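You operate a simulated robot arm through the tools that you are given. There is no shell and no other tool.

You are at the controls of a simulated robot arm. One attempt, no reset.

JOB
Wipe the grey dust off the winder's board, then stand the blue-banded brass box on it.
Fine: use the cream pad and put it back; lid on the polish tin; the box comes out of the opened clamp. What is to be rubbed or washed off counts as gone when no trace of it is left.

It is judged by the outcome, as a careful person would: the job done as asked, and still so three seconds after it is handed in. It fails if anything else is knocked over, pushed out of place, dropped, spilled or broken. A push-on lid holds only when it is set on centred and level and pressed home; a screw cap is set on level and turned clockwise until tight.

ROBOT AND FRAMES
A 6-joint arm with a two-finger gripper, fixed in place. Base frame: the origin is at the foot of the arm, x ahead of it, y to its left, z up; the work surface is at about z = 0.012. Lengths are in m, angles in degrees, forces in N, time in s.
With the tool pointing down near the work surface it reaches from about 0.18 to 0.48 m from the base axis. Its first joint turns from -66.0 to 66.0 degrees. Payload 1.76 kg.
Tool frame: the origin (TCP) lies between the finger pads and is the grasp point; the fingertips stand 0.029 m ahead of it; z points along the fingers, y is the line along which they close. The gripper opens to 0.082 m; its body begins 0.058 m behind the TCP.
Orientation is that of the tool frame in the base frame, as a unit quaternion [x, y, z, w]. With the fingers straight down and closing along the base's y, the tool's x points along the base's -x, its y along +y and its z along -z.

CONTROLS
- The arm moves only by the tool send_rows. Its argument "moves" is a list of rows, each a list of 6 numbers: the shift along the tool's x, y, z in units of 300 mm (1.0 is 300 mm), then the turn, a rotation vector about the tool's x, y, z in units of 120 degrees (1.0 is 120 degrees). In form: [[dx, dy, dz, ax, ay, az], ...]. A call has 1 to 20 rows; each row is the pose to reach, as a shift and turn from the pose commanded when the call began, along the tool's axes at that moment. "jaw" is the closure, from 0 (fully open) to 1 (shut), set as the call begins (left out, the last holds). A call with a number of a shift or a turn outside -1 to 1 is refused whole. A row lasts 0.2 s, in which the tool goes at most 0.05 m and 8.6 degrees; a call with a longer step from one row to the next is refused whole, and so is a gripper value outside its range. Where a pose cannot be reached the arm comes as near as it can. A force on the tool above 50 N (or 10 N above the force at the start of the call, whichever is more), or a blocked arm, ends the call early, and 0.2 s more pass. The fingers move at their own pace (about 0.2035 m/s each) and stop on an object; they squeeze with about 24 N. The grip force told is the motor's: it shows also when the fingers shut on nothing. Time passes only in rows, and 0.2 s behind the last, so rows that repeat a pose let the fingers close. The reply holds the time, the measured pose of the TCP, the force on the tool along the base axes, the opening and the grip force, in the units named above and with some noise, with the torque about the TCP (base axes, N m) and any sound that the robot's microphone picked up, and new pictures: "show" is both (left out), scene, wrist or none.
- Cameras (640 x 400 px; columns grow to the right, rows downward): "scene" is fixed at [0.0846, 0.3381, 0.4265]; the picture's right is [-0.64, -0.77, 0.00], its down [-0.47, 0.39, -0.79] and it looks along [0.61, -0.51, -0.61] (base axes); focal length 214 px, centre (320, 200). "wrist" rides on the gripper at [0.079, 0.004, -0.09] in the tool frame; the picture's right is [-0.05, 1.00, 0.00], its down [-0.71, -0.04, -0.71] and it looks along [-0.71, -0.04, 0.71] (tool axes); focal length 256 px, centre (320, 200). There is no depth. A picture from a camera that has moved, and an enlarged one, comes with that camera's place and axes in the base frame and with its lens. The place of the scene camera against the robot may be out by one fixed shift of up to 0.025 m in any direction.
- zoom(camera, box): a new picture of the part [left, top, right, bottom] of that camera's present view, enlarged. The clock stands still meanwhile.
- finish_job(): hands the job in; it is judged then, once.

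Nothing tells you positions but the pictures and the camera data. Unless the task says otherwise, let go and move clear before handing in.

The tools are called as a command line: name --pt "numbers of a row" for each row, then --argument value for the rest, lists and objects as JSON in quotes. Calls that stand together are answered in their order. send_rows: Moves the arm, as the interface text tells. Its arguments: {"type":"object","properties":{"moves":{"type":"array","items":{"type":"array","items":{"type":"number"}}},"jaw":{"type":"number"},"show":{"type":"string","enum":["both","scene","wrist","none"]}},"required":["moves"]} The other tools are called the same way: zoom (camera, box) takes an enlarged picture of a part of a camera's view; finish_job () hands the job in.

At the start:

```text
time: 0.0
position: [0.3236, -0.0571, 0.2762]
ee_rot: [0.001, 1.0, -0.001, 0.001]
contact_force: [0.4, 0.6, -0.2]
moment: [-0.02, 0.01, 0.01]
width: 0.082
grasp_force: 0.1
```

scene: 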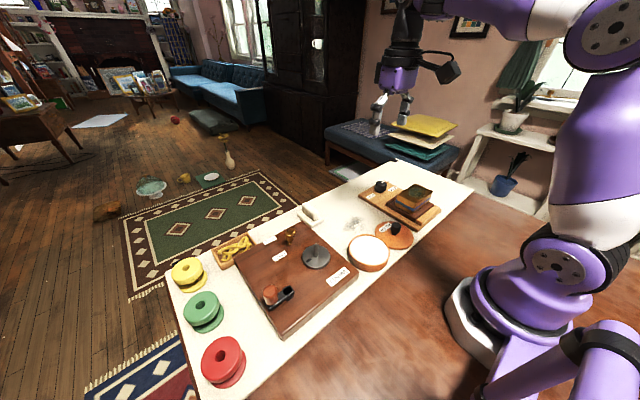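
wrist: 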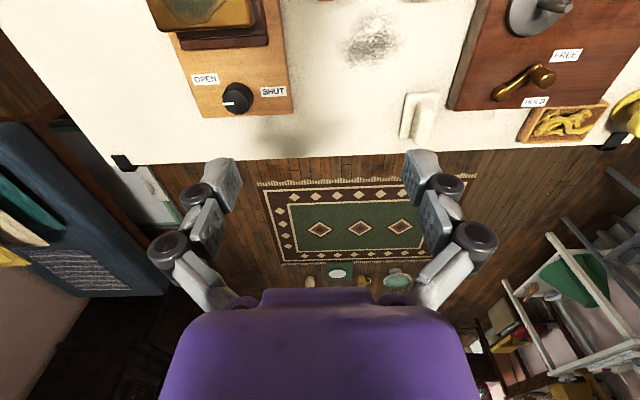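

I see a table with a winder board (brown, with crank, disk), a clamp with a box, a polish tin and its lid, a cream pad, and reels. I'll zoom in for details first.

zoom --camera "scene" --box '[220, 190, 380, 290]'

zoom --camera "scene" --box '[320, 160, 480, 260]'

zoom --camera "wrist" --box '[320, 0, 640, 200]'

zoom --camera "wrist" --box '[100, 0, 420, 200]'

zoom --camera "scene" --box '[160, 230, 360, 355]'

```text
4.00 times, centred on (300, 240) of scene
camera zoom: at [0.0846, 0.3381, 0.4265], right [-0.64, -0.77, 0.0], down [-0.47, 0.39, -0.79], along [0.61, -0.51, -0.61], focal length 858 px, centre (400, 40)
```

zoom: 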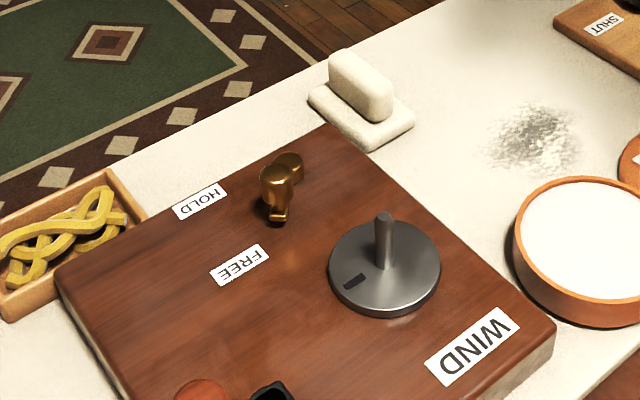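

```text
4.00 times, centred on (400, 210) of scene
camera zoom: at [0.0846, 0.3381, 0.4265], right [-0.64, -0.77, 0.0], down [-0.47, 0.39, -0.79], along [0.61, -0.51, -0.61], focal length 858 px, centre (0, 160)
```

zoom: 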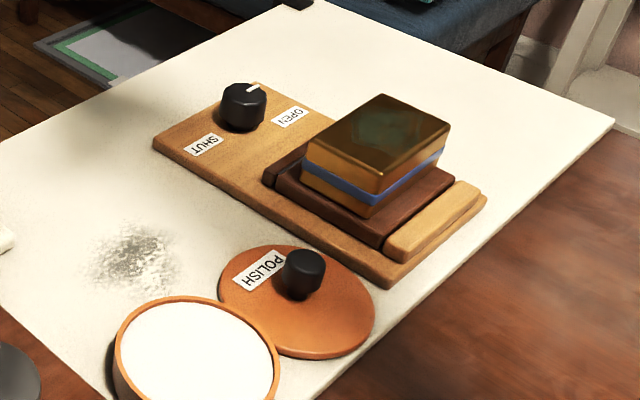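

```text
2.00 times, centred on (480, 100) of wrist
camera zoom: at [0.2437, -0.0523, 0.3655], right [0.05, 1.0, 0.0], down [0.71, -0.04, 0.71], along [0.71, -0.04, -0.71], focal length 512 px, centre (0, 400)
```

zoom: 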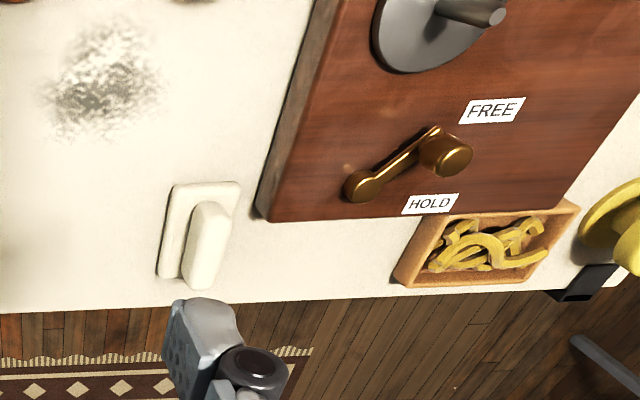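

```text
2.00 times, centred on (260, 100) of wrist
camera zoom: at [0.2437, -0.0523, 0.3655], right [0.05, 1.0, 0.0], down [0.71, -0.04, 0.71], along [0.71, -0.04, -0.71], focal length 512 px, centre (440, 400)
```

zoom: 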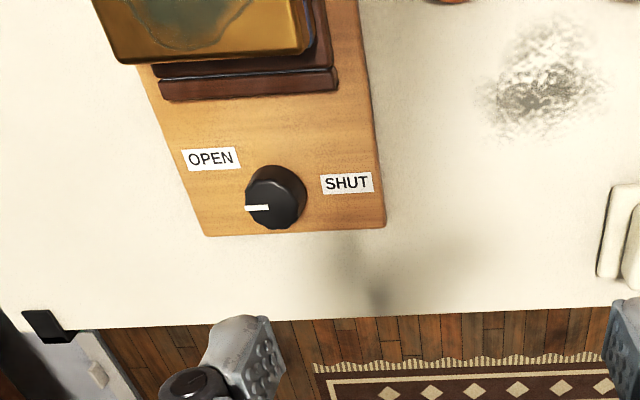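

```text
3.20 times, centred on (260, 292) of scene
camera zoom: at [0.0846, 0.3381, 0.4265], right [-0.64, -0.77, 0.0], down [-0.47, 0.39, -0.79], along [0.61, -0.51, -0.61], focal length 686 px, centre (512, -96)
```

zoom: 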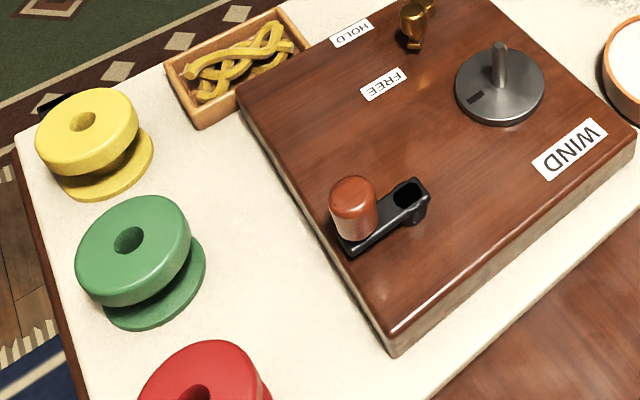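

The grey patch I can make out lies on the white surface near (0.33, 0.0). The brown WIND board lies to the left, around y 0.11–0.3. I need to know which board carries dust, so I'll move the wrist camera over the winder board.

send_rows --pt "0.0245 0.143 0 0 0 0" --pt "0.049 0.286 0 0 0 0" --pt "0.0735 0.4285 0 0 0 0" --pt "0.098 0.571 0 0 0 0" --pt "0.1225 0.714 0 0 0 0" --pt "0.147 0.857 0 0 0 0" --pt "0.147 0.857 0 0 0 0" --show "both"

```text
time: 1.6
position: [0.2787, 0.2017, 0.2748]
ee_rot: [0.001, 1.0, -0.001, 0.0]
contact_force: [0.8, -0.1, 0.3]
moment: [0.0, 0.01, -0.02]
width: 0.082
grasp_force: 0.0
camera wrist: at [0.2, 0.2057, 0.3645], right [0.05, 1.0, 0.0], down [0.71, -0.04, 0.71], along [0.71, -0.04, -0.71], focal length 256 px, centre (320, 200)
```

scene: 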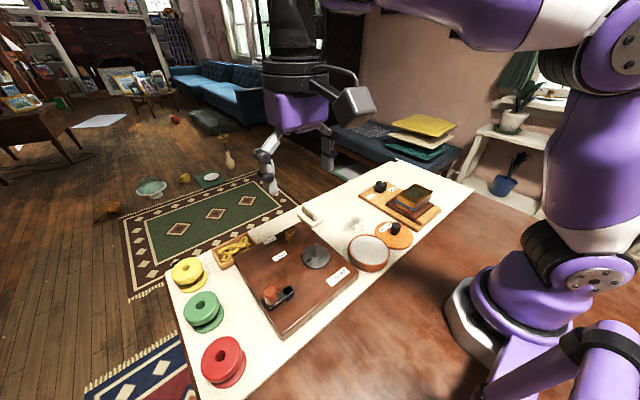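
wrist: 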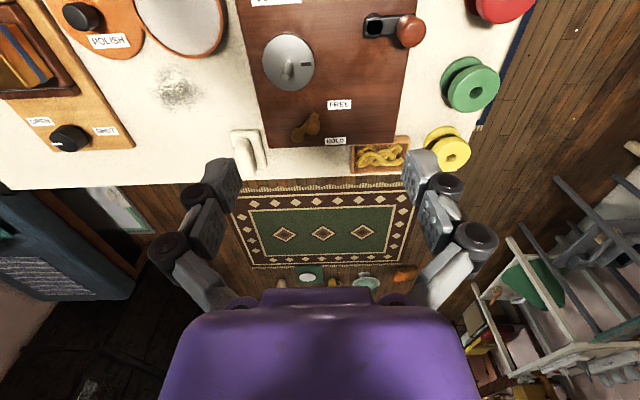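

zoom --camera "wrist" --box '[220, 0, 420, 125]'

zoom --camera "wrist" --box '[340, 80, 500, 180]'

zoom --camera "wrist" --box '[0, 0, 260, 162]'

```text
3.20 times, centred on (320, 62) of wrist
camera zoom: at [0.2, 0.2057, 0.3645], right [0.05, 1.0, 0.0], down [0.71, -0.04, 0.71], along [0.71, -0.04, -0.71], focal length 819 px, centre (320, 640)
```

zoom: 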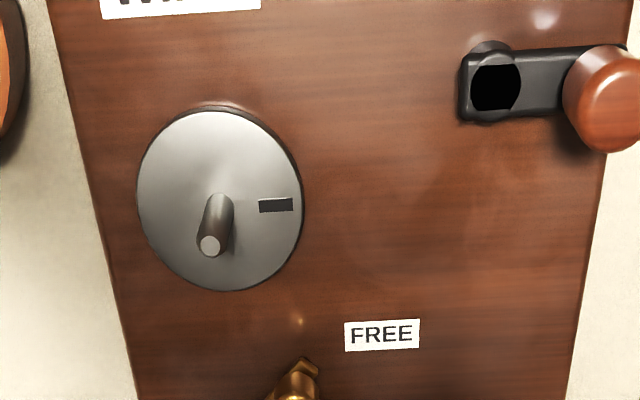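

```text
4.00 times, centred on (420, 130) of wrist
camera zoom: at [0.2, 0.2057, 0.3645], right [0.05, 1.0, 0.0], down [0.71, -0.04, 0.71], along [0.71, -0.04, -0.71], focal length 1024 px, centre (-80, 480)
```

zoom: 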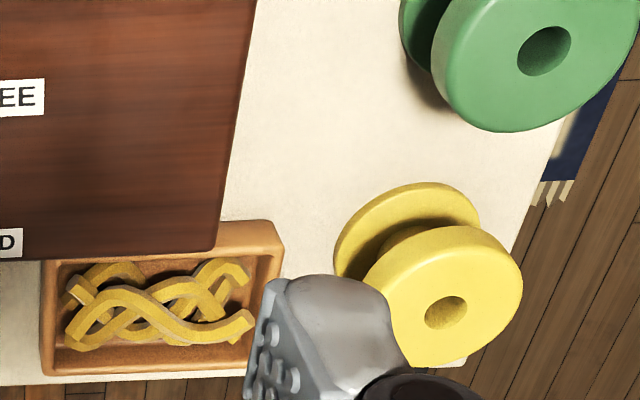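

```text
2.46 times, centred on (130, 81) of wrist
camera zoom: at [0.2, 0.2057, 0.3645], right [0.05, 1.0, 0.0], down [0.71, -0.04, 0.71], along [0.71, -0.04, -0.71], focal length 630 px, centre (788, 493)
```

zoom: 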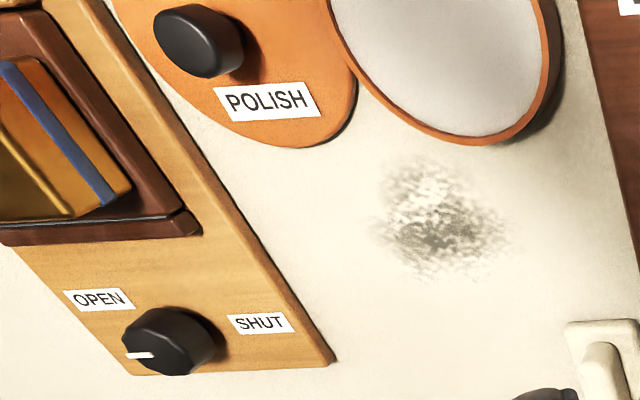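

The brown board looks clean so far, but its near strip is out of view. I'll pull back and up to see the whole board before deciding what the dust lies on.

send_rows --pt "0.08 0 -0.05 0 0 0" --pt "0.16 0 -0.1 0 0 0" --pt "0.24 0 -0.15 0 0 0" --pt "0.24 0 -0.15 0 0 0" --show "wrist"

zoom --camera "wrist" --box '[200, 20, 440, 170]'

zoom --camera "wrist" --box '[0, 20, 240, 170]'

```text
time: 2.6
position: [0.2056, 0.2009, 0.3206]
ee_rot: [0.0, 1.0, 0.0, 0.0]
contact_force: [0.0, 0.2, -0.6]
moment: [0.01, -0.01, 0.0]
width: 0.0819
grasp_force: 0.0
camera wrist: at [0.1271, 0.2055, 0.4103], right [0.05, 1.0, 0.0], down [0.71, -0.04, 0.71], along [0.71, -0.04, -0.71], focal length 256 px, centre (320, 200)
```

wrist: 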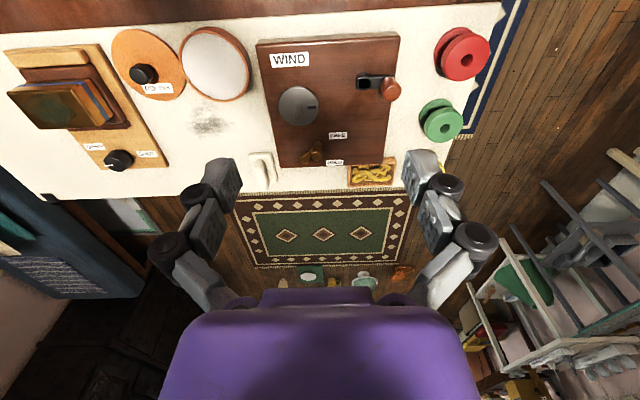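

```text
2.67 times, centred on (320, 95) of wrist
camera zoom: at [0.1271, 0.2055, 0.4103], right [0.05, 1.0, 0.0], down [0.71, -0.04, 0.71], along [0.71, -0.04, -0.71], focal length 683 px, centre (320, 480)
```

zoom: 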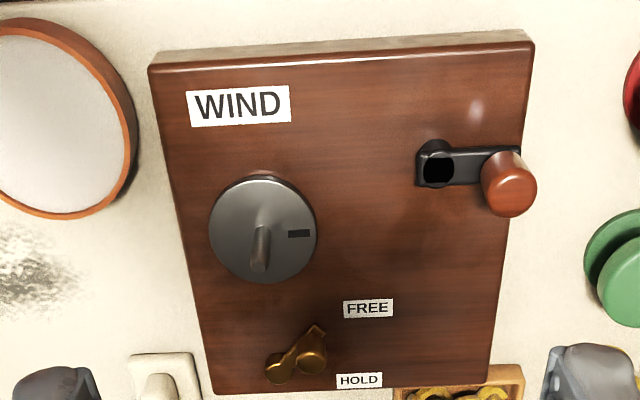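

```text
2.67 times, centred on (120, 95) of wrist
camera zoom: at [0.1271, 0.2055, 0.4103], right [0.05, 1.0, 0.0], down [0.71, -0.04, 0.71], along [0.71, -0.04, -0.71], focal length 683 px, centre (853, 480)
```

zoom: 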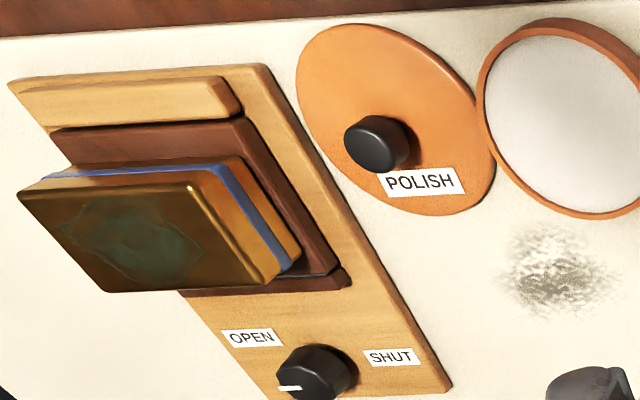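

The dust seems to be only on the white surface, but there is a faint pale blob near the crank on the brown board. I'll magnify it from both cameras.

zoom --camera "wrist" --box '[340, 40, 404, 80]'

zoom --camera "scene" --box '[250, 275, 330, 325]'

zoom --camera "scene" --box '[230, 225, 310, 275]'

zoom --camera "scene" --box '[290, 200, 420, 281]'

zoom --camera "wrist" --box '[250, 30, 330, 80]'

zoom --camera "wrist" --box '[180, 95, 276, 155]'

```text
10.00 times, centred on (372, 60) of wrist
camera zoom: at [0.1271, 0.2055, 0.4103], right [0.05, 1.0, 0.0], down [0.71, -0.04, 0.71], along [0.71, -0.04, -0.71], focal length 2560 px, centre (-200, 1600)
```

zoom: 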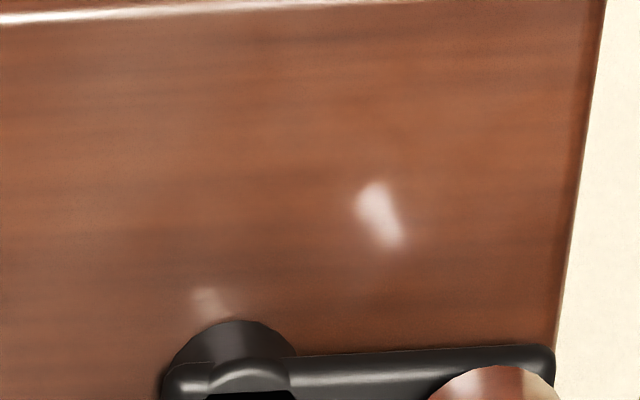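

```text
8.00 times, centred on (290, 300) of scene
camera zoom: at [0.0846, 0.3381, 0.4265], right [-0.64, -0.77, 0.0], down [-0.47, 0.39, -0.79], along [0.61, -0.51, -0.61], focal length 1716 px, centre (560, -600)
```

zoom: 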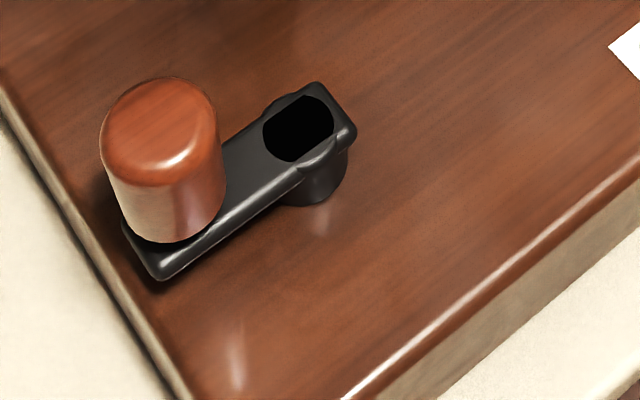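

```text
8.00 times, centred on (270, 250) of scene
camera zoom: at [0.0846, 0.3381, 0.4265], right [-0.64, -0.77, 0.0], down [-0.47, 0.39, -0.79], along [0.61, -0.51, -0.61], focal length 1716 px, centre (720, -200)
```

zoom: 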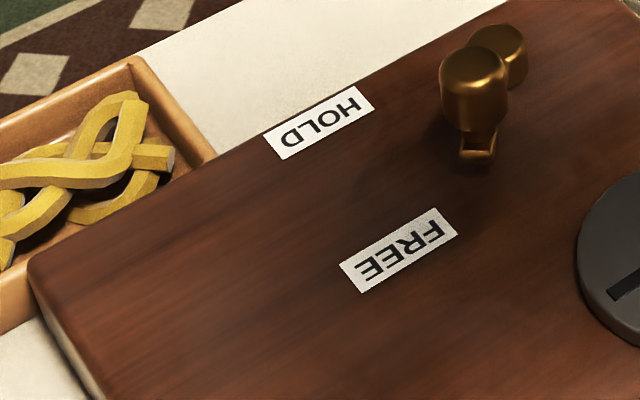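

```text
4.92 times, centred on (355, 240) of scene
camera zoom: at [0.0846, 0.3381, 0.4265], right [-0.64, -0.77, 0.0], down [-0.47, 0.39, -0.79], along [0.61, -0.51, -0.61], focal length 1056 px, centre (148, 1)
```

zoom: 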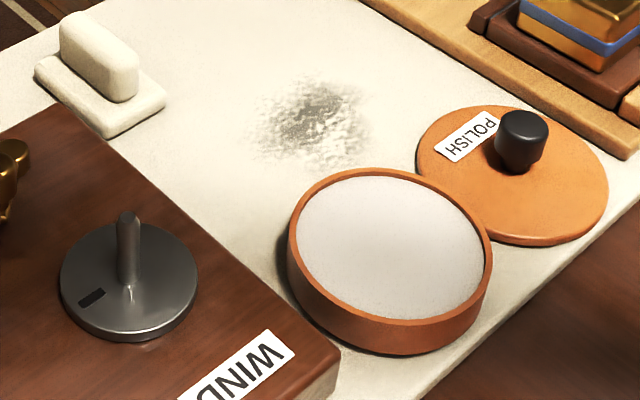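

```text
8.00 times, centred on (290, 55) of wrist
camera zoom: at [0.1271, 0.2055, 0.4103], right [0.05, 1.0, 0.0], down [0.71, -0.04, 0.71], along [0.71, -0.04, -0.71], focal length 2048 px, centre (560, 1360)
```

zoom: 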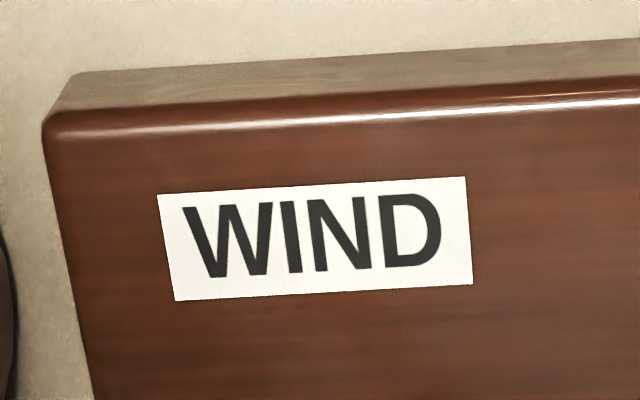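

```text
6.67 times, centred on (228, 125) of wrist
camera zoom: at [0.1271, 0.2055, 0.4103], right [0.05, 1.0, 0.0], down [0.71, -0.04, 0.71], along [0.71, -0.04, -0.71], focal length 1707 px, centre (933, 700)
```

zoom: 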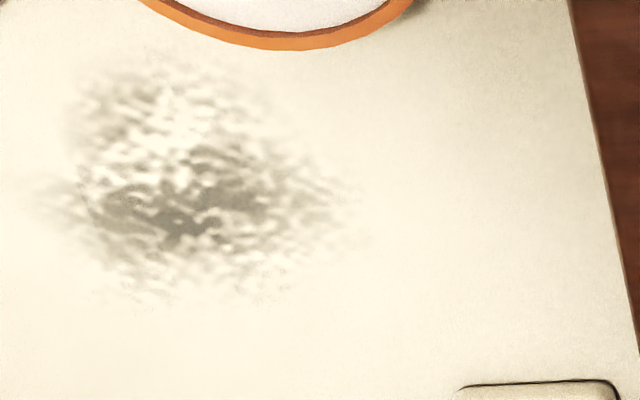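

The pale blobs are only reflections of other objects; the brown board is clean. The only grey dust is the patch on the white board everything stands on, so that must be the winder's board. I'll take it that the box goes on the cleaned spot. Next I'll look at that region from above to measure it.

send_rows --pt "-0.029 -0.133 0.042 0 0 0" --pt "-0.058 -0.267 0.084 0 0 0" --pt "-0.087 -0.4 0.126 0 0 0" --pt "-0.115 -0.533 0.167 0 0 0" --pt "-0.115 -0.533 0.167 0 0 0" --show "both"

zoom --camera "wrist" --box '[320, 0, 576, 160]'

zoom --camera "wrist" --box '[100, 0, 356, 160]'

```text
time: 3.8
position: [0.2398, 0.0395, 0.272]
ee_rot: [0.0, 1.0, -0.001, 0.0]
contact_force: [0.1, -0.2, -0.1]
moment: [-0.02, -0.01, 0.01]
width: 0.082
grasp_force: 0.0
camera wrist: at [0.1617, 0.0441, 0.3608], right [0.05, 1.0, 0.0], down [0.71, -0.04, 0.71], along [0.71, -0.04, -0.71], focal length 256 px, centre (320, 200)
```

scene: 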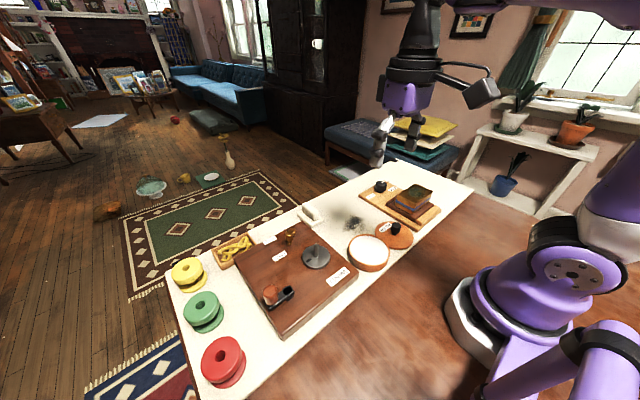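
wrist: 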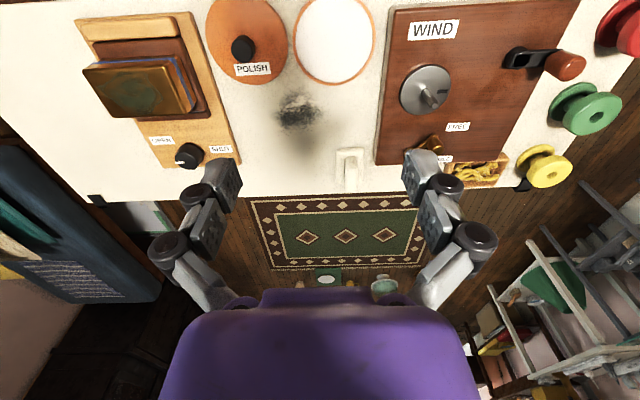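

```text
2.50 times, centred on (448, 80) of wrist
camera zoom: at [0.1617, 0.0441, 0.3608], right [0.05, 1.0, 0.0], down [0.71, -0.04, 0.71], along [0.71, -0.04, -0.71], focal length 640 px, centre (0, 500)
```

zoom: 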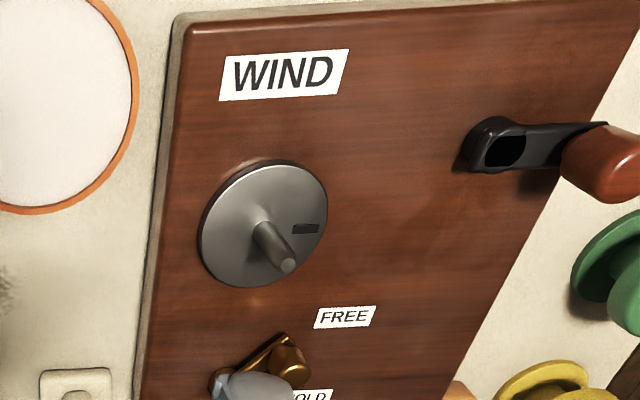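

```text
2.50 times, centred on (228, 80) of wrist
camera zoom: at [0.1617, 0.0441, 0.3608], right [0.05, 1.0, 0.0], down [0.71, -0.04, 0.71], along [0.71, -0.04, -0.71], focal length 640 px, centre (550, 500)
```

zoom: 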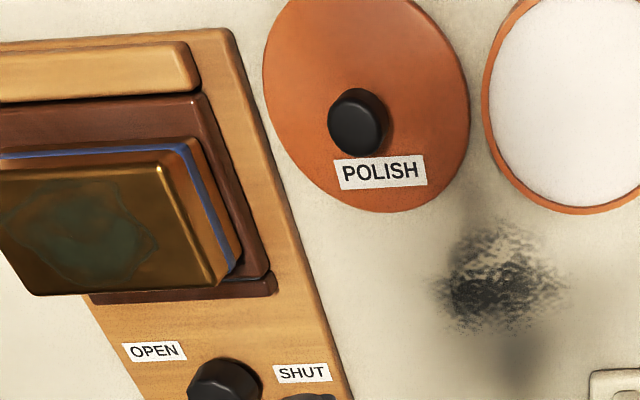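

From this view I place things like this:
- Dust: about (0.333, 0.007)
- Lid: about (0.237, -0.045)
- Tin: about (0.237, 0.057)
- Clamp knob: about (0.374, -0.162)
- Pad: near (0.40, 0.08)

Next I'll look closely at the clamp, box and knob.

send_rows --pt "0.0 -0.15 0.0 0 0 0" --pt "0.0 -0.3 0.0 0 0 0" --pt "0.0 -0.45 0.0 0 0 0" --pt "0.0 -0.6 0 0 0 0" --pt "0.0 -0.6 0 0 0 0" --show "both"

zoom --camera "wrist" --box '[220, 0, 412, 120]'

zoom --camera "wrist" --box '[270, 100, 398, 180]'

zoom --camera "scene" --box '[350, 170, 446, 230]'

```text
time: 5.0
position: [0.2403, -0.14, 0.2708]
ee_rot: [0.0, 1.0, 0.001, 0.0]
contact_force: [-0.3, 0.4, 1.1]
moment: [0.01, 0.03, -0.02]
width: 0.082
grasp_force: 0.0
camera wrist: at [0.1622, -0.1364, 0.3607], right [0.05, 1.0, 0.0], down [0.71, -0.04, 0.71], along [0.71, -0.04, -0.71], focal length 256 px, centre (320, 200)
```

scene: 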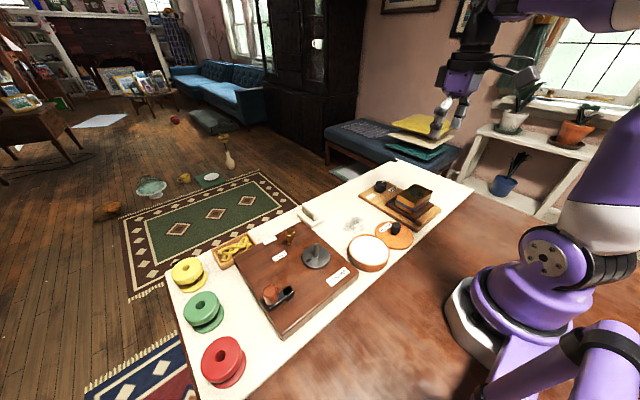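
wrist: 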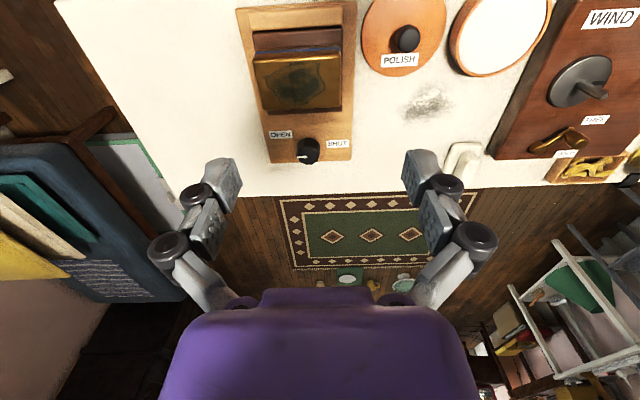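

```text
3.33 times, centred on (316, 60) of wrist
camera zoom: at [0.1622, -0.1364, 0.3607], right [0.05, 1.0, 0.0], down [0.71, -0.04, 0.71], along [0.71, -0.04, -0.71], focal length 853 px, centre (333, 667)
```

zoom: 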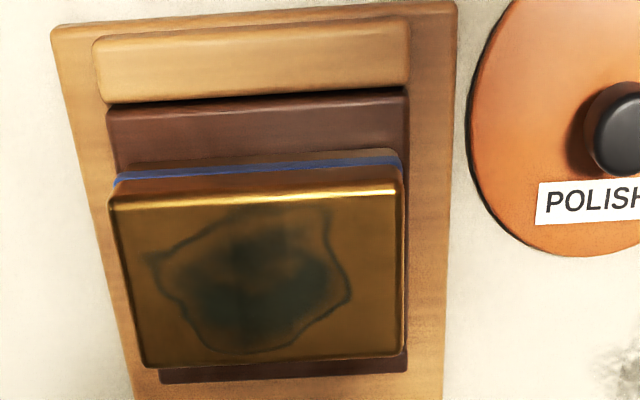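

```text
5.00 times, centred on (334, 140) of wrist
camera zoom: at [0.1622, -0.1364, 0.3607], right [0.05, 1.0, 0.0], down [0.71, -0.04, 0.71], along [0.71, -0.04, -0.71], focal length 1280 px, centre (250, 500)
```

zoom: 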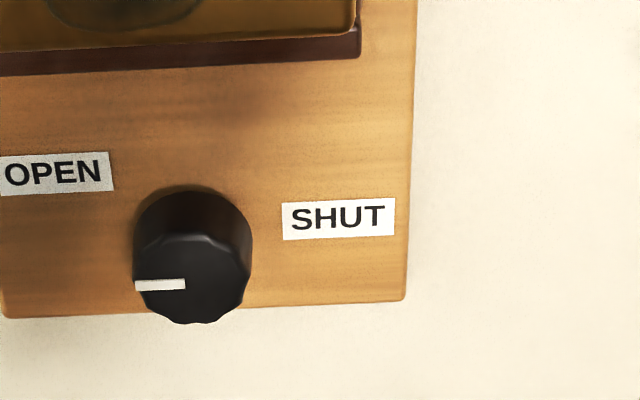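

```text
6.67 times, centred on (398, 200) of scene
camera zoom: at [0.0846, 0.3381, 0.4265], right [-0.64, -0.77, 0.0], down [-0.47, 0.39, -0.79], along [0.61, -0.51, -0.61], focal length 1430 px, centre (-200, 200)
```

zoom: 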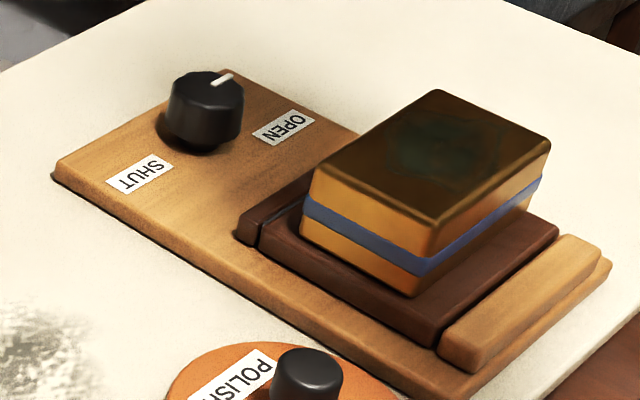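

The knob's pointer points toward -y, nearest the OPEN label. I need to see how the box sits in the jaws, so I'll bring the camera lower in front of the clamp.

send_rows --pt "0.045 -0.022 0.112 0 0 0" --pt "0.09 -0.045 0.224 0 0 0" --pt "0.134 -0.067 0.336 0 0 0" --pt "0.134 -0.067 0.336 0 0 0" --show "wrist"

zoom --camera "wrist" --box '[200, 0, 440, 150]'

```text
time: 6.0
position: [0.2004, -0.1587, 0.1705]
ee_rot: [0.0, 1.0, 0.0, 0.001]
contact_force: [0.5, -0.4, -0.3]
moment: [0.01, 0.0, 0.01]
width: 0.0821
grasp_force: 0.0
camera wrist: at [0.1222, -0.1546, 0.2586], right [0.05, 1.0, 0.0], down [0.71, -0.04, 0.71], along [0.71, -0.04, -0.71], focal length 256 px, centre (320, 200)
```

wrist: 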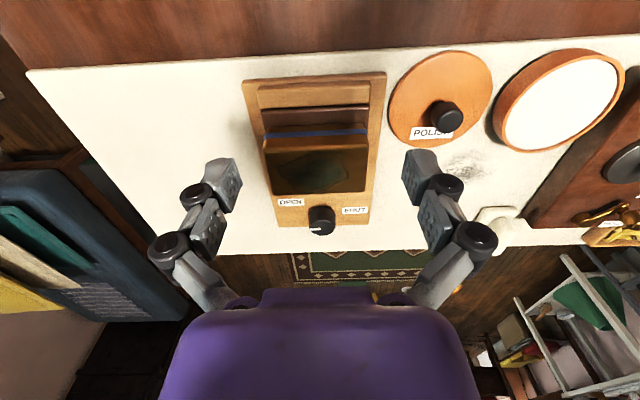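

```text
2.67 times, centred on (320, 75) of wrist
camera zoom: at [0.1222, -0.1546, 0.2586], right [0.05, 1.0, 0.0], down [0.71, -0.04, 0.71], along [0.71, -0.04, -0.71], focal length 683 px, centre (320, 533)
```

zoom: 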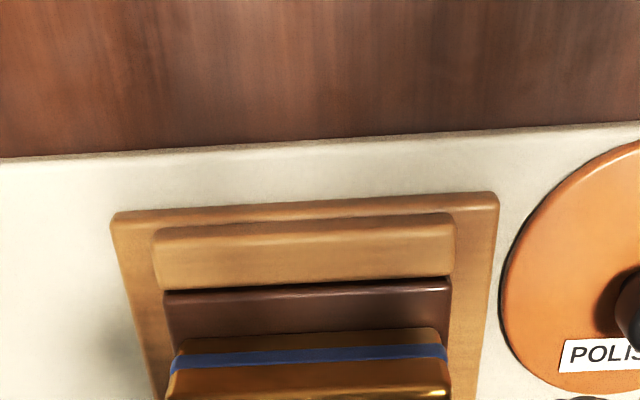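

zoom --camera "wrist" --box '[230, 65, 406, 175]'

zoom --camera "wrist" --box '[250, 160, 394, 250]'

zoom --camera "scene" --box '[384, 180, 448, 220]'

```text
3.64 times, centred on (318, 120) of wrist
camera zoom: at [0.1222, -0.1546, 0.2586], right [0.05, 1.0, 0.0], down [0.71, -0.04, 0.71], along [0.71, -0.04, -0.71], focal length 931 px, centre (327, 491)
```

zoom: 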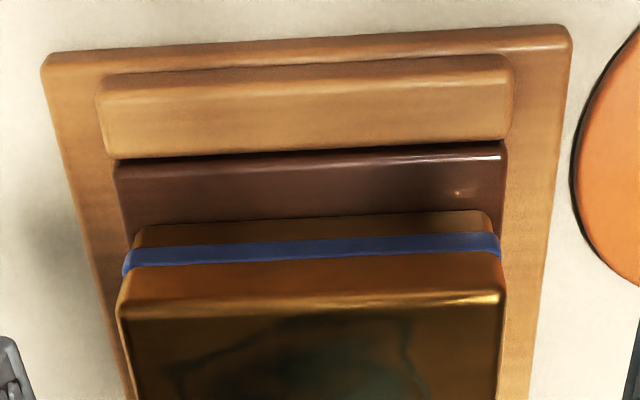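

```text
4.44 times, centred on (322, 205) of wrist
camera zoom: at [0.1222, -0.1546, 0.2586], right [0.05, 1.0, 0.0], down [0.71, -0.04, 0.71], along [0.71, -0.04, -0.71], focal length 1138 px, centre (311, 178)
```

zoom: 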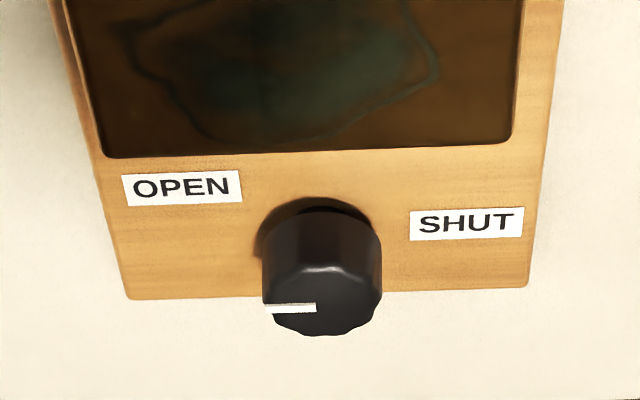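

```text
10.00 times, centred on (416, 200) of scene
camera zoom: at [0.0846, 0.3381, 0.4265], right [-0.64, -0.77, 0.0], down [-0.47, 0.39, -0.79], along [0.61, -0.51, -0.61], focal length 2145 px, centre (-640, 200)
```

zoom: 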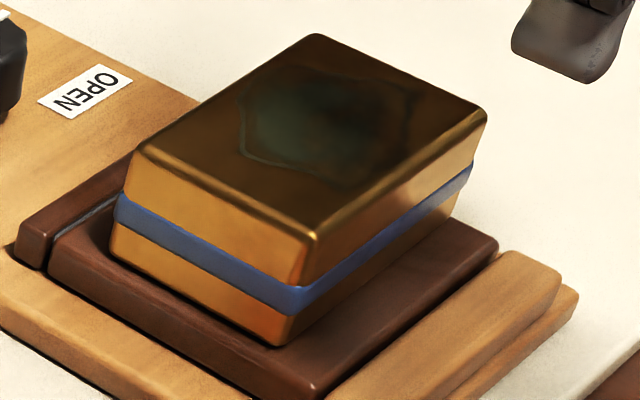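

The box stands in the brown seat of the clamp, and I'll test the knob later. Next I'll look closely at the cream pad, the dust and the tin, since wiping comes first.

send_rows --pt "-0.0445 0.133 -0.028 0 0 0" --pt "-0.089 0.266 -0.056 0 0 0" --pt "-0.1335 0.3985 -0.084 0 0 0" --pt "-0.178 0.531 -0.111 0 0 0" --pt "-0.2225 0.664 -0.139 0 0 0" --pt "-0.267 0.797 -0.167 0 0 0" --pt "-0.267 0.797 -0.167 0 0 0" --show "wrist"

zoom --camera "wrist" --box '[260, 100, 404, 190]'

zoom --camera "wrist" --box '[120, 0, 376, 160]'

zoom --camera "scene" --box '[270, 190, 350, 240]'

```text
time: 7.6
position: [0.2804, 0.0798, 0.22]
ee_rot: [0.0, 1.0, 0.0, 0.001]
contact_force: [0.4, -0.2, 0.5]
moment: [-0.04, -0.02, 0.01]
width: 0.0822
grasp_force: 0.0
camera wrist: at [0.2018, 0.0844, 0.3096], right [0.05, 1.0, 0.0], down [0.71, -0.04, 0.71], along [0.71, -0.04, -0.71], focal length 256 px, centre (320, 200)
```

wrist: 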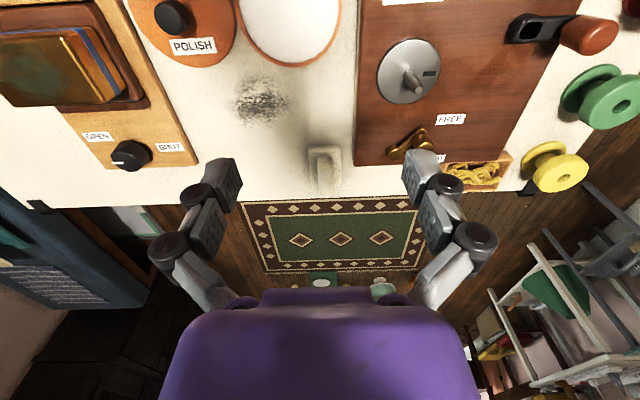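

```text
4.44 times, centred on (332, 145) of wrist
camera zoom: at [0.2018, 0.0844, 0.3096], right [0.05, 1.0, 0.0], down [0.71, -0.04, 0.71], along [0.71, -0.04, -0.71], focal length 1138 px, centre (267, 444)
```

zoom: 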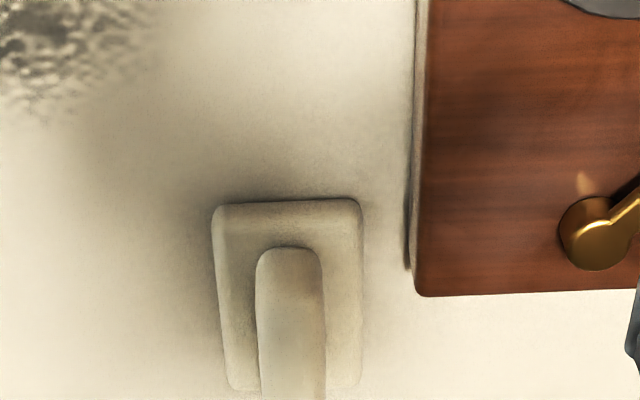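

```text
2.50 times, centred on (248, 80) of wrist
camera zoom: at [0.2018, 0.0844, 0.3096], right [0.05, 1.0, 0.0], down [0.71, -0.04, 0.71], along [0.71, -0.04, -0.71], focal length 640 px, centre (500, 500)
```

zoom: 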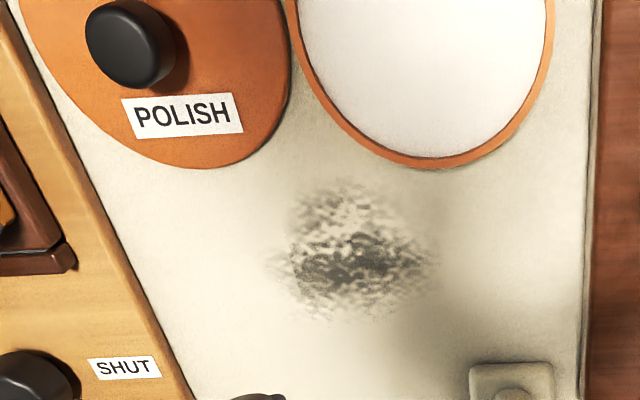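

```text
8.00 times, centred on (310, 215) of scene
camera zoom: at [0.0846, 0.3382, 0.4265], right [-0.64, -0.77, 0.0], down [-0.47, 0.39, -0.79], along [0.61, -0.51, -0.61], focal length 1716 px, centre (400, 80)
```

zoom: 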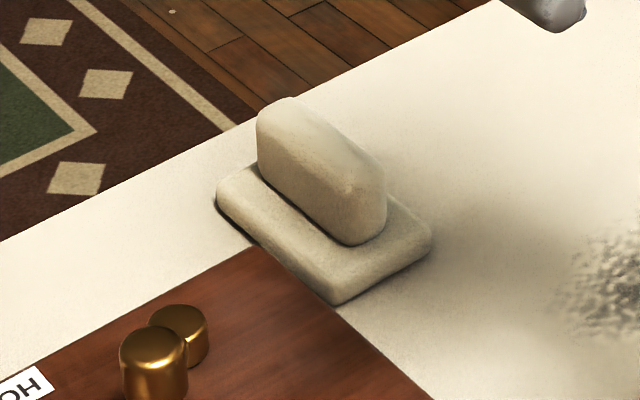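

The pad's base spans x 0.389–0.461 and y 0.059–0.103. Its handle runs along x, centred near (0.425, 0.081). I'll hover over it with the jaws part-open and check alignment.

send_rows --pt "-0.125 0.001 0.083 0 0 0" --pt "-0.25 0.002 0.167 0 0 0" --pt "-0.375 0.003 0.25 0 0 0" --pt "-0.497 0.004 0.333 0 0 0" --pt "-0.497 0.004 0.333 0 0 0" --jaw 0.39 --show "both"

zoom --camera "scene" --box '[260, 150, 380, 225]'

zoom --camera "wrist" --box '[200, 80, 440, 230]'

```text
time: 8.8
position: [0.4305, 0.0813, 0.1191]
ee_rot: [0.0, 1.0, 0.0, 0.001]
contact_force: [0.8, 0.7, -0.5]
moment: [0.01, -0.01, -0.03]
width: 0.0501
grasp_force: 0.2
camera wrist: at [0.3519, 0.086, 0.2098], right [0.05, 1.0, 0.0], down [0.71, -0.04, 0.71], along [0.71, -0.04, -0.71], focal length 256 px, centre (320, 200)
```

scene: 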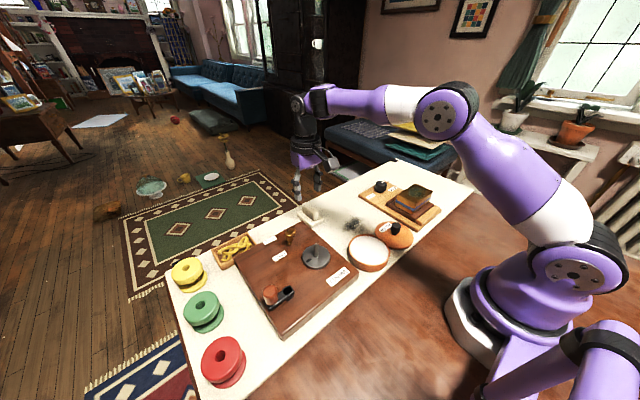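
wrist: 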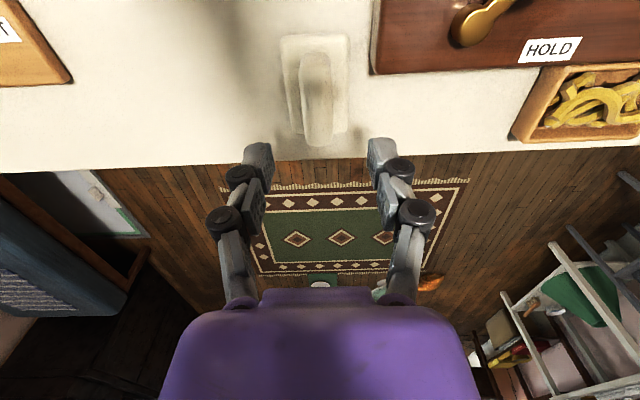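

```text
5.33 times, centred on (320, 188) of scene
camera zoom: at [0.0846, 0.3381, 0.4265], right [-0.64, -0.77, 0.0], down [-0.47, 0.39, -0.79], along [0.61, -0.51, -0.61], focal length 1144 px, centre (320, 267)
```

zoom: 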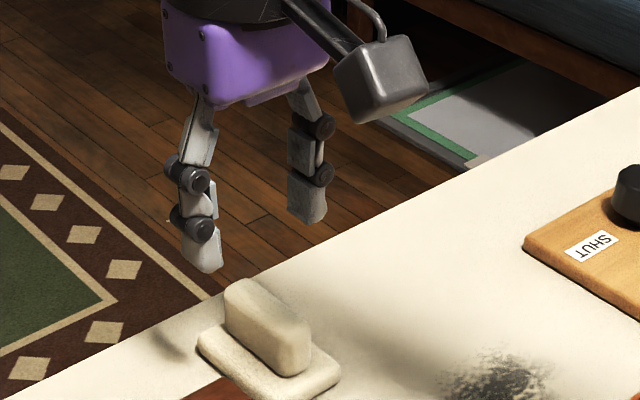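

```text
2.67 times, centred on (320, 155) of wrist
camera zoom: at [0.3519, 0.086, 0.2098], right [0.05, 1.0, 0.0], down [0.71, -0.04, 0.71], along [0.71, -0.04, -0.71], focal length 683 px, centre (320, 320)
```

zoom: 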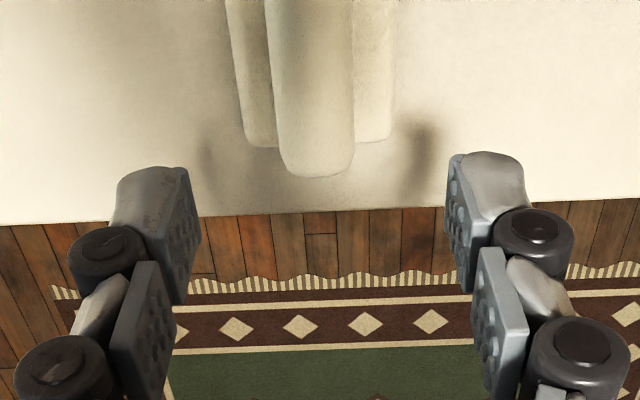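

The pad is centred near (0.4275, 0.0806) and its handle top is at about z 0.055. The fingers straddle the handle well, so I'll descend and grip.

send_rows --pt "0.003 -0.002 0.07 0 0 0" --pt "0.007 -0.002 0.14 0 0 0" --pt "0.007 -0.002 0.205 0 0 0" --pt "0.007 -0.002 0.205 0 0 0" --show "both"

zoom --camera "scene" --box '[260, 150, 380, 225]'

```text
time: 9.8
position: [0.4289, 0.0815, 0.0586]
ee_rot: [0.001, 1.0, 0.0, 0.001]
contact_force: [-0.5, 0.1, 0.8]
moment: [0.0, 0.01, 0.04]
width: 0.0499
grasp_force: 0.1
camera wrist: at [0.3497, 0.0848, 0.1481], right [0.05, 1.0, 0.0], down [0.71, -0.04, 0.71], along [0.71, -0.04, -0.71], focal length 256 px, centre (320, 200)
```

scene: 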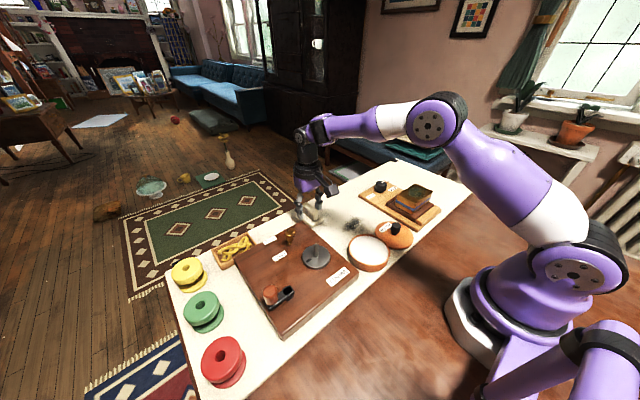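
wrist: 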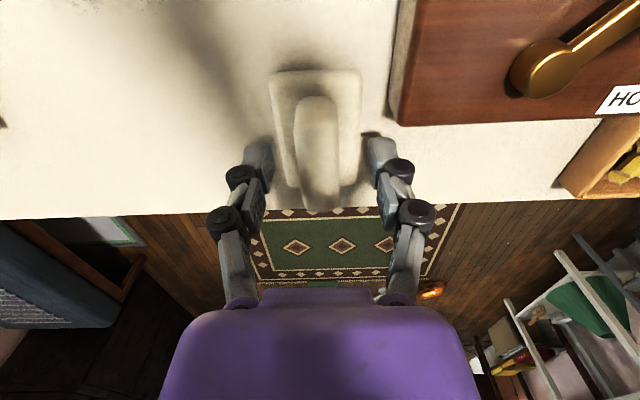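

```text
5.33 times, centred on (320, 188) of scene
camera zoom: at [0.0846, 0.3381, 0.4265], right [-0.64, -0.77, 0.0], down [-0.47, 0.39, -0.79], along [0.61, -0.51, -0.61], focal length 1144 px, centre (320, 267)
```

zoom: 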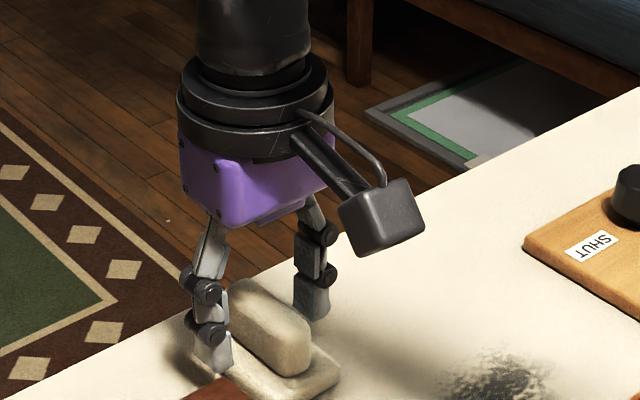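

The fingertips straddle the handle without touching. Closing the grip.

send_rows --pt "0 0 0 0 0 0" --pt "0 0 0 0 0 0" --pt "0 0 0 0 0 0" --jaw 1.0 --show "wrist"

```text
time: 10.6
position: [0.4276, 0.0808, 0.0595]
ee_rot: [0.0, 1.0, -0.001, 0.001]
contact_force: [-3.0, -2.1, 16.8]
moment: [-0.02, 0.14, 0.02]
width: 0.0191
grasp_force: 23.9
camera wrist: at [0.3499, 0.0849, 0.149], right [0.05, 1.0, 0.0], down [0.7, -0.04, 0.71], along [0.71, -0.04, -0.7], focal length 256 px, centre (320, 200)
```

wrist: 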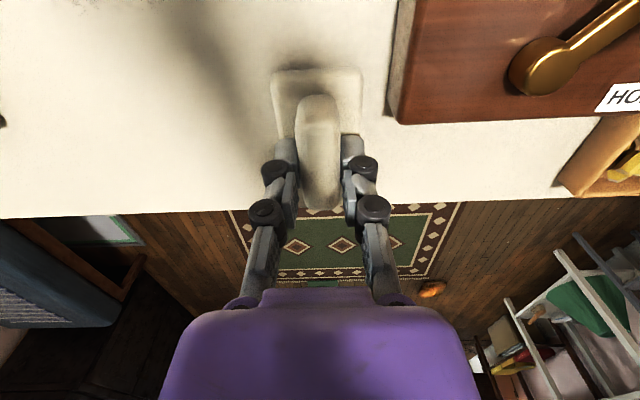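

Gripped at 19 mm width, with the fingertips pressing lightly on the pad base. I'll lift it a little and check.

send_rows --pt "0 0 -0.05 0 0 0" --pt "0 0 -0.1 0 0 0" --pt "0 0 -0.15 0 0 0" --pt "0 0 -0.15 0 0 0" --show "both"

zoom --camera "scene" --box '[260, 150, 380, 225]'

```text
time: 11.6
position: [0.4277, 0.0807, 0.1051]
ee_rot: [0.0, 1.0, -0.001, 0.0]
contact_force: [0.3, 0.3, -0.8]
moment: [0.02, 0.03, 0.04]
width: 0.0191
grasp_force: 23.8
camera wrist: at [0.3492, 0.0847, 0.1939], right [0.05, 1.0, 0.0], down [0.71, -0.04, 0.71], along [0.71, -0.04, -0.71], focal length 256 px, centre (320, 200)
```

scene: 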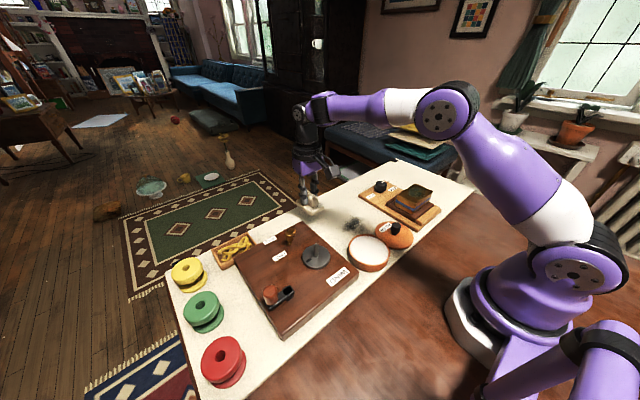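
wrist: 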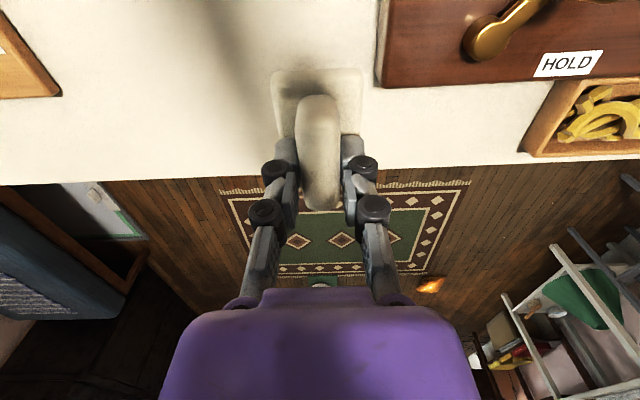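

```text
5.33 times, centred on (320, 188) of scene
camera zoom: at [0.0846, 0.3381, 0.4265], right [-0.64, -0.77, 0.0], down [-0.47, 0.39, -0.79], along [0.61, -0.51, -0.61], focal length 1144 px, centre (320, 267)
```

zoom: 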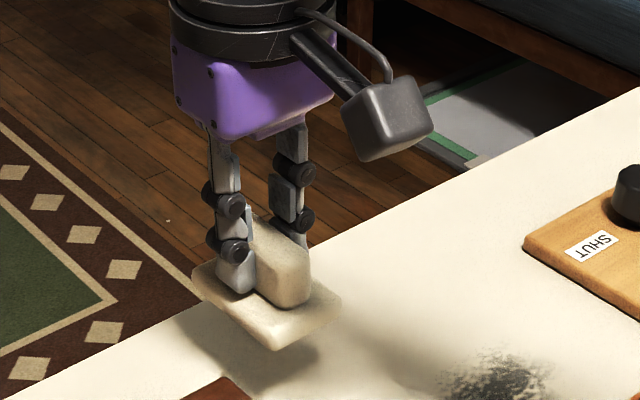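

The pad is held level. Moving it over the dust, keeping the lift.

send_rows --pt "0.1 -0.08 0 0 0 0" --pt "0.2 -0.16 0 0 0 0" --pt "0.302 -0.239 0 0 0 0" --pt "0.302 -0.239 0 0 0 0" --show "both"

zoom --camera "scene" --box '[290, 170, 418, 250]'

```text
time: 12.6
position: [0.3366, 0.0085, 0.1041]
ee_rot: [0.0, 1.0, 0.0, 0.001]
contact_force: [0.4, -0.3, 0.0]
moment: [0.0, -0.01, 0.01]
width: 0.019
grasp_force: 23.7
camera wrist: at [0.2586, 0.0126, 0.1941], right [0.05, 1.0, 0.0], down [0.7, -0.04, 0.71], along [0.71, -0.04, -0.71], focal length 256 px, centre (320, 200)
```

scene: 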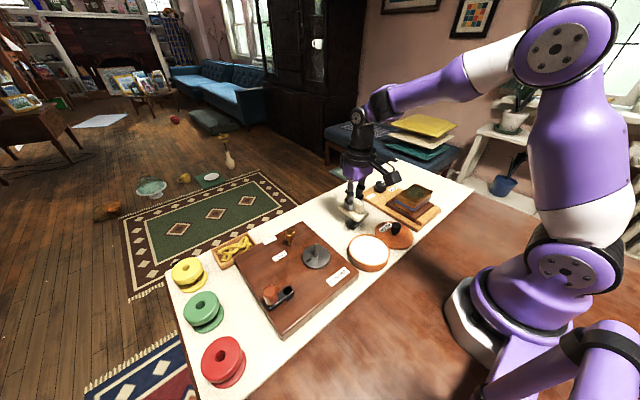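
wrist: 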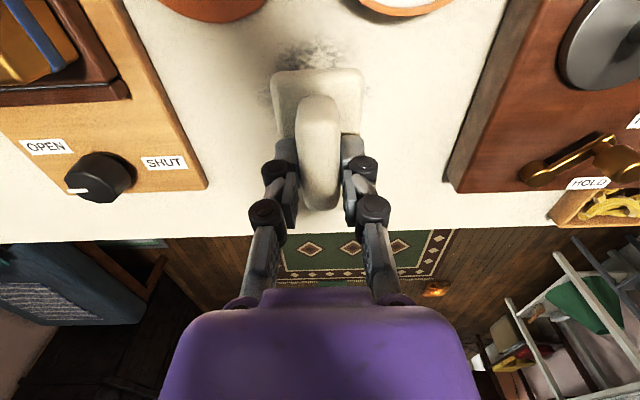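

```text
5.00 times, centred on (354, 210) of scene
camera zoom: at [0.0846, 0.3381, 0.4265], right [-0.64, -0.77, 0.0], down [-0.47, 0.39, -0.79], along [0.61, -0.51, -0.61], focal length 1072 px, centre (150, 150)
```

zoom: 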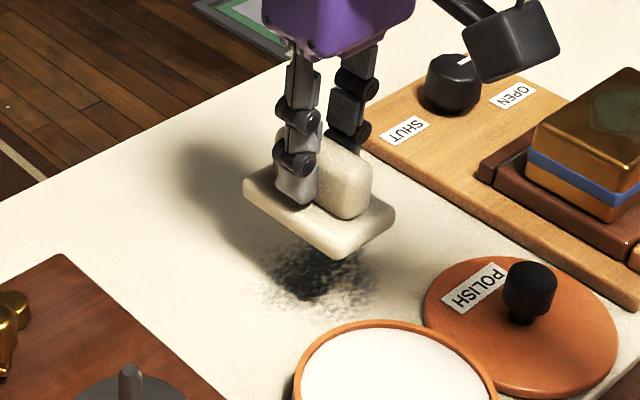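

The pad is above the dust and clear of tin and lid. Descending to touch with light pressure.

send_rows --pt "0 0 0.06 0 0 0" --pt "0 0 0.12 0 0 0" --pt "0 0 0.145 0 0 0" --pt "0 0 0.153 0 0 0" --pt "0 0 0.157 0 0 0" --show "scene"

```text
time: 13.8
position: [0.3373, 0.0091, 0.0576]
ee_rot: [0.0, 1.0, 0.0, 0.003]
contact_force: [-9.5, -1.0, 36.5]
moment: [-0.02, 0.23, 0.0]
width: 0.0191
grasp_force: 23.8
```

scene: 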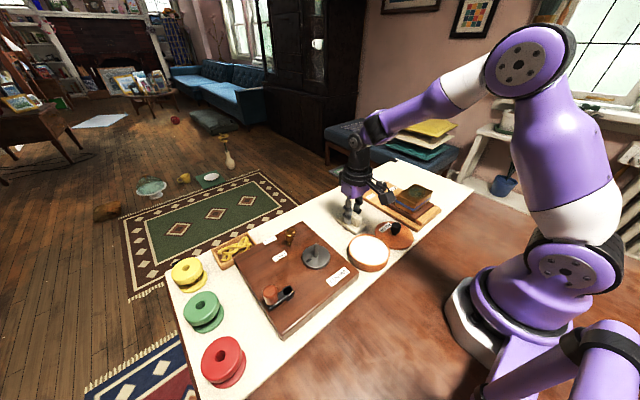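

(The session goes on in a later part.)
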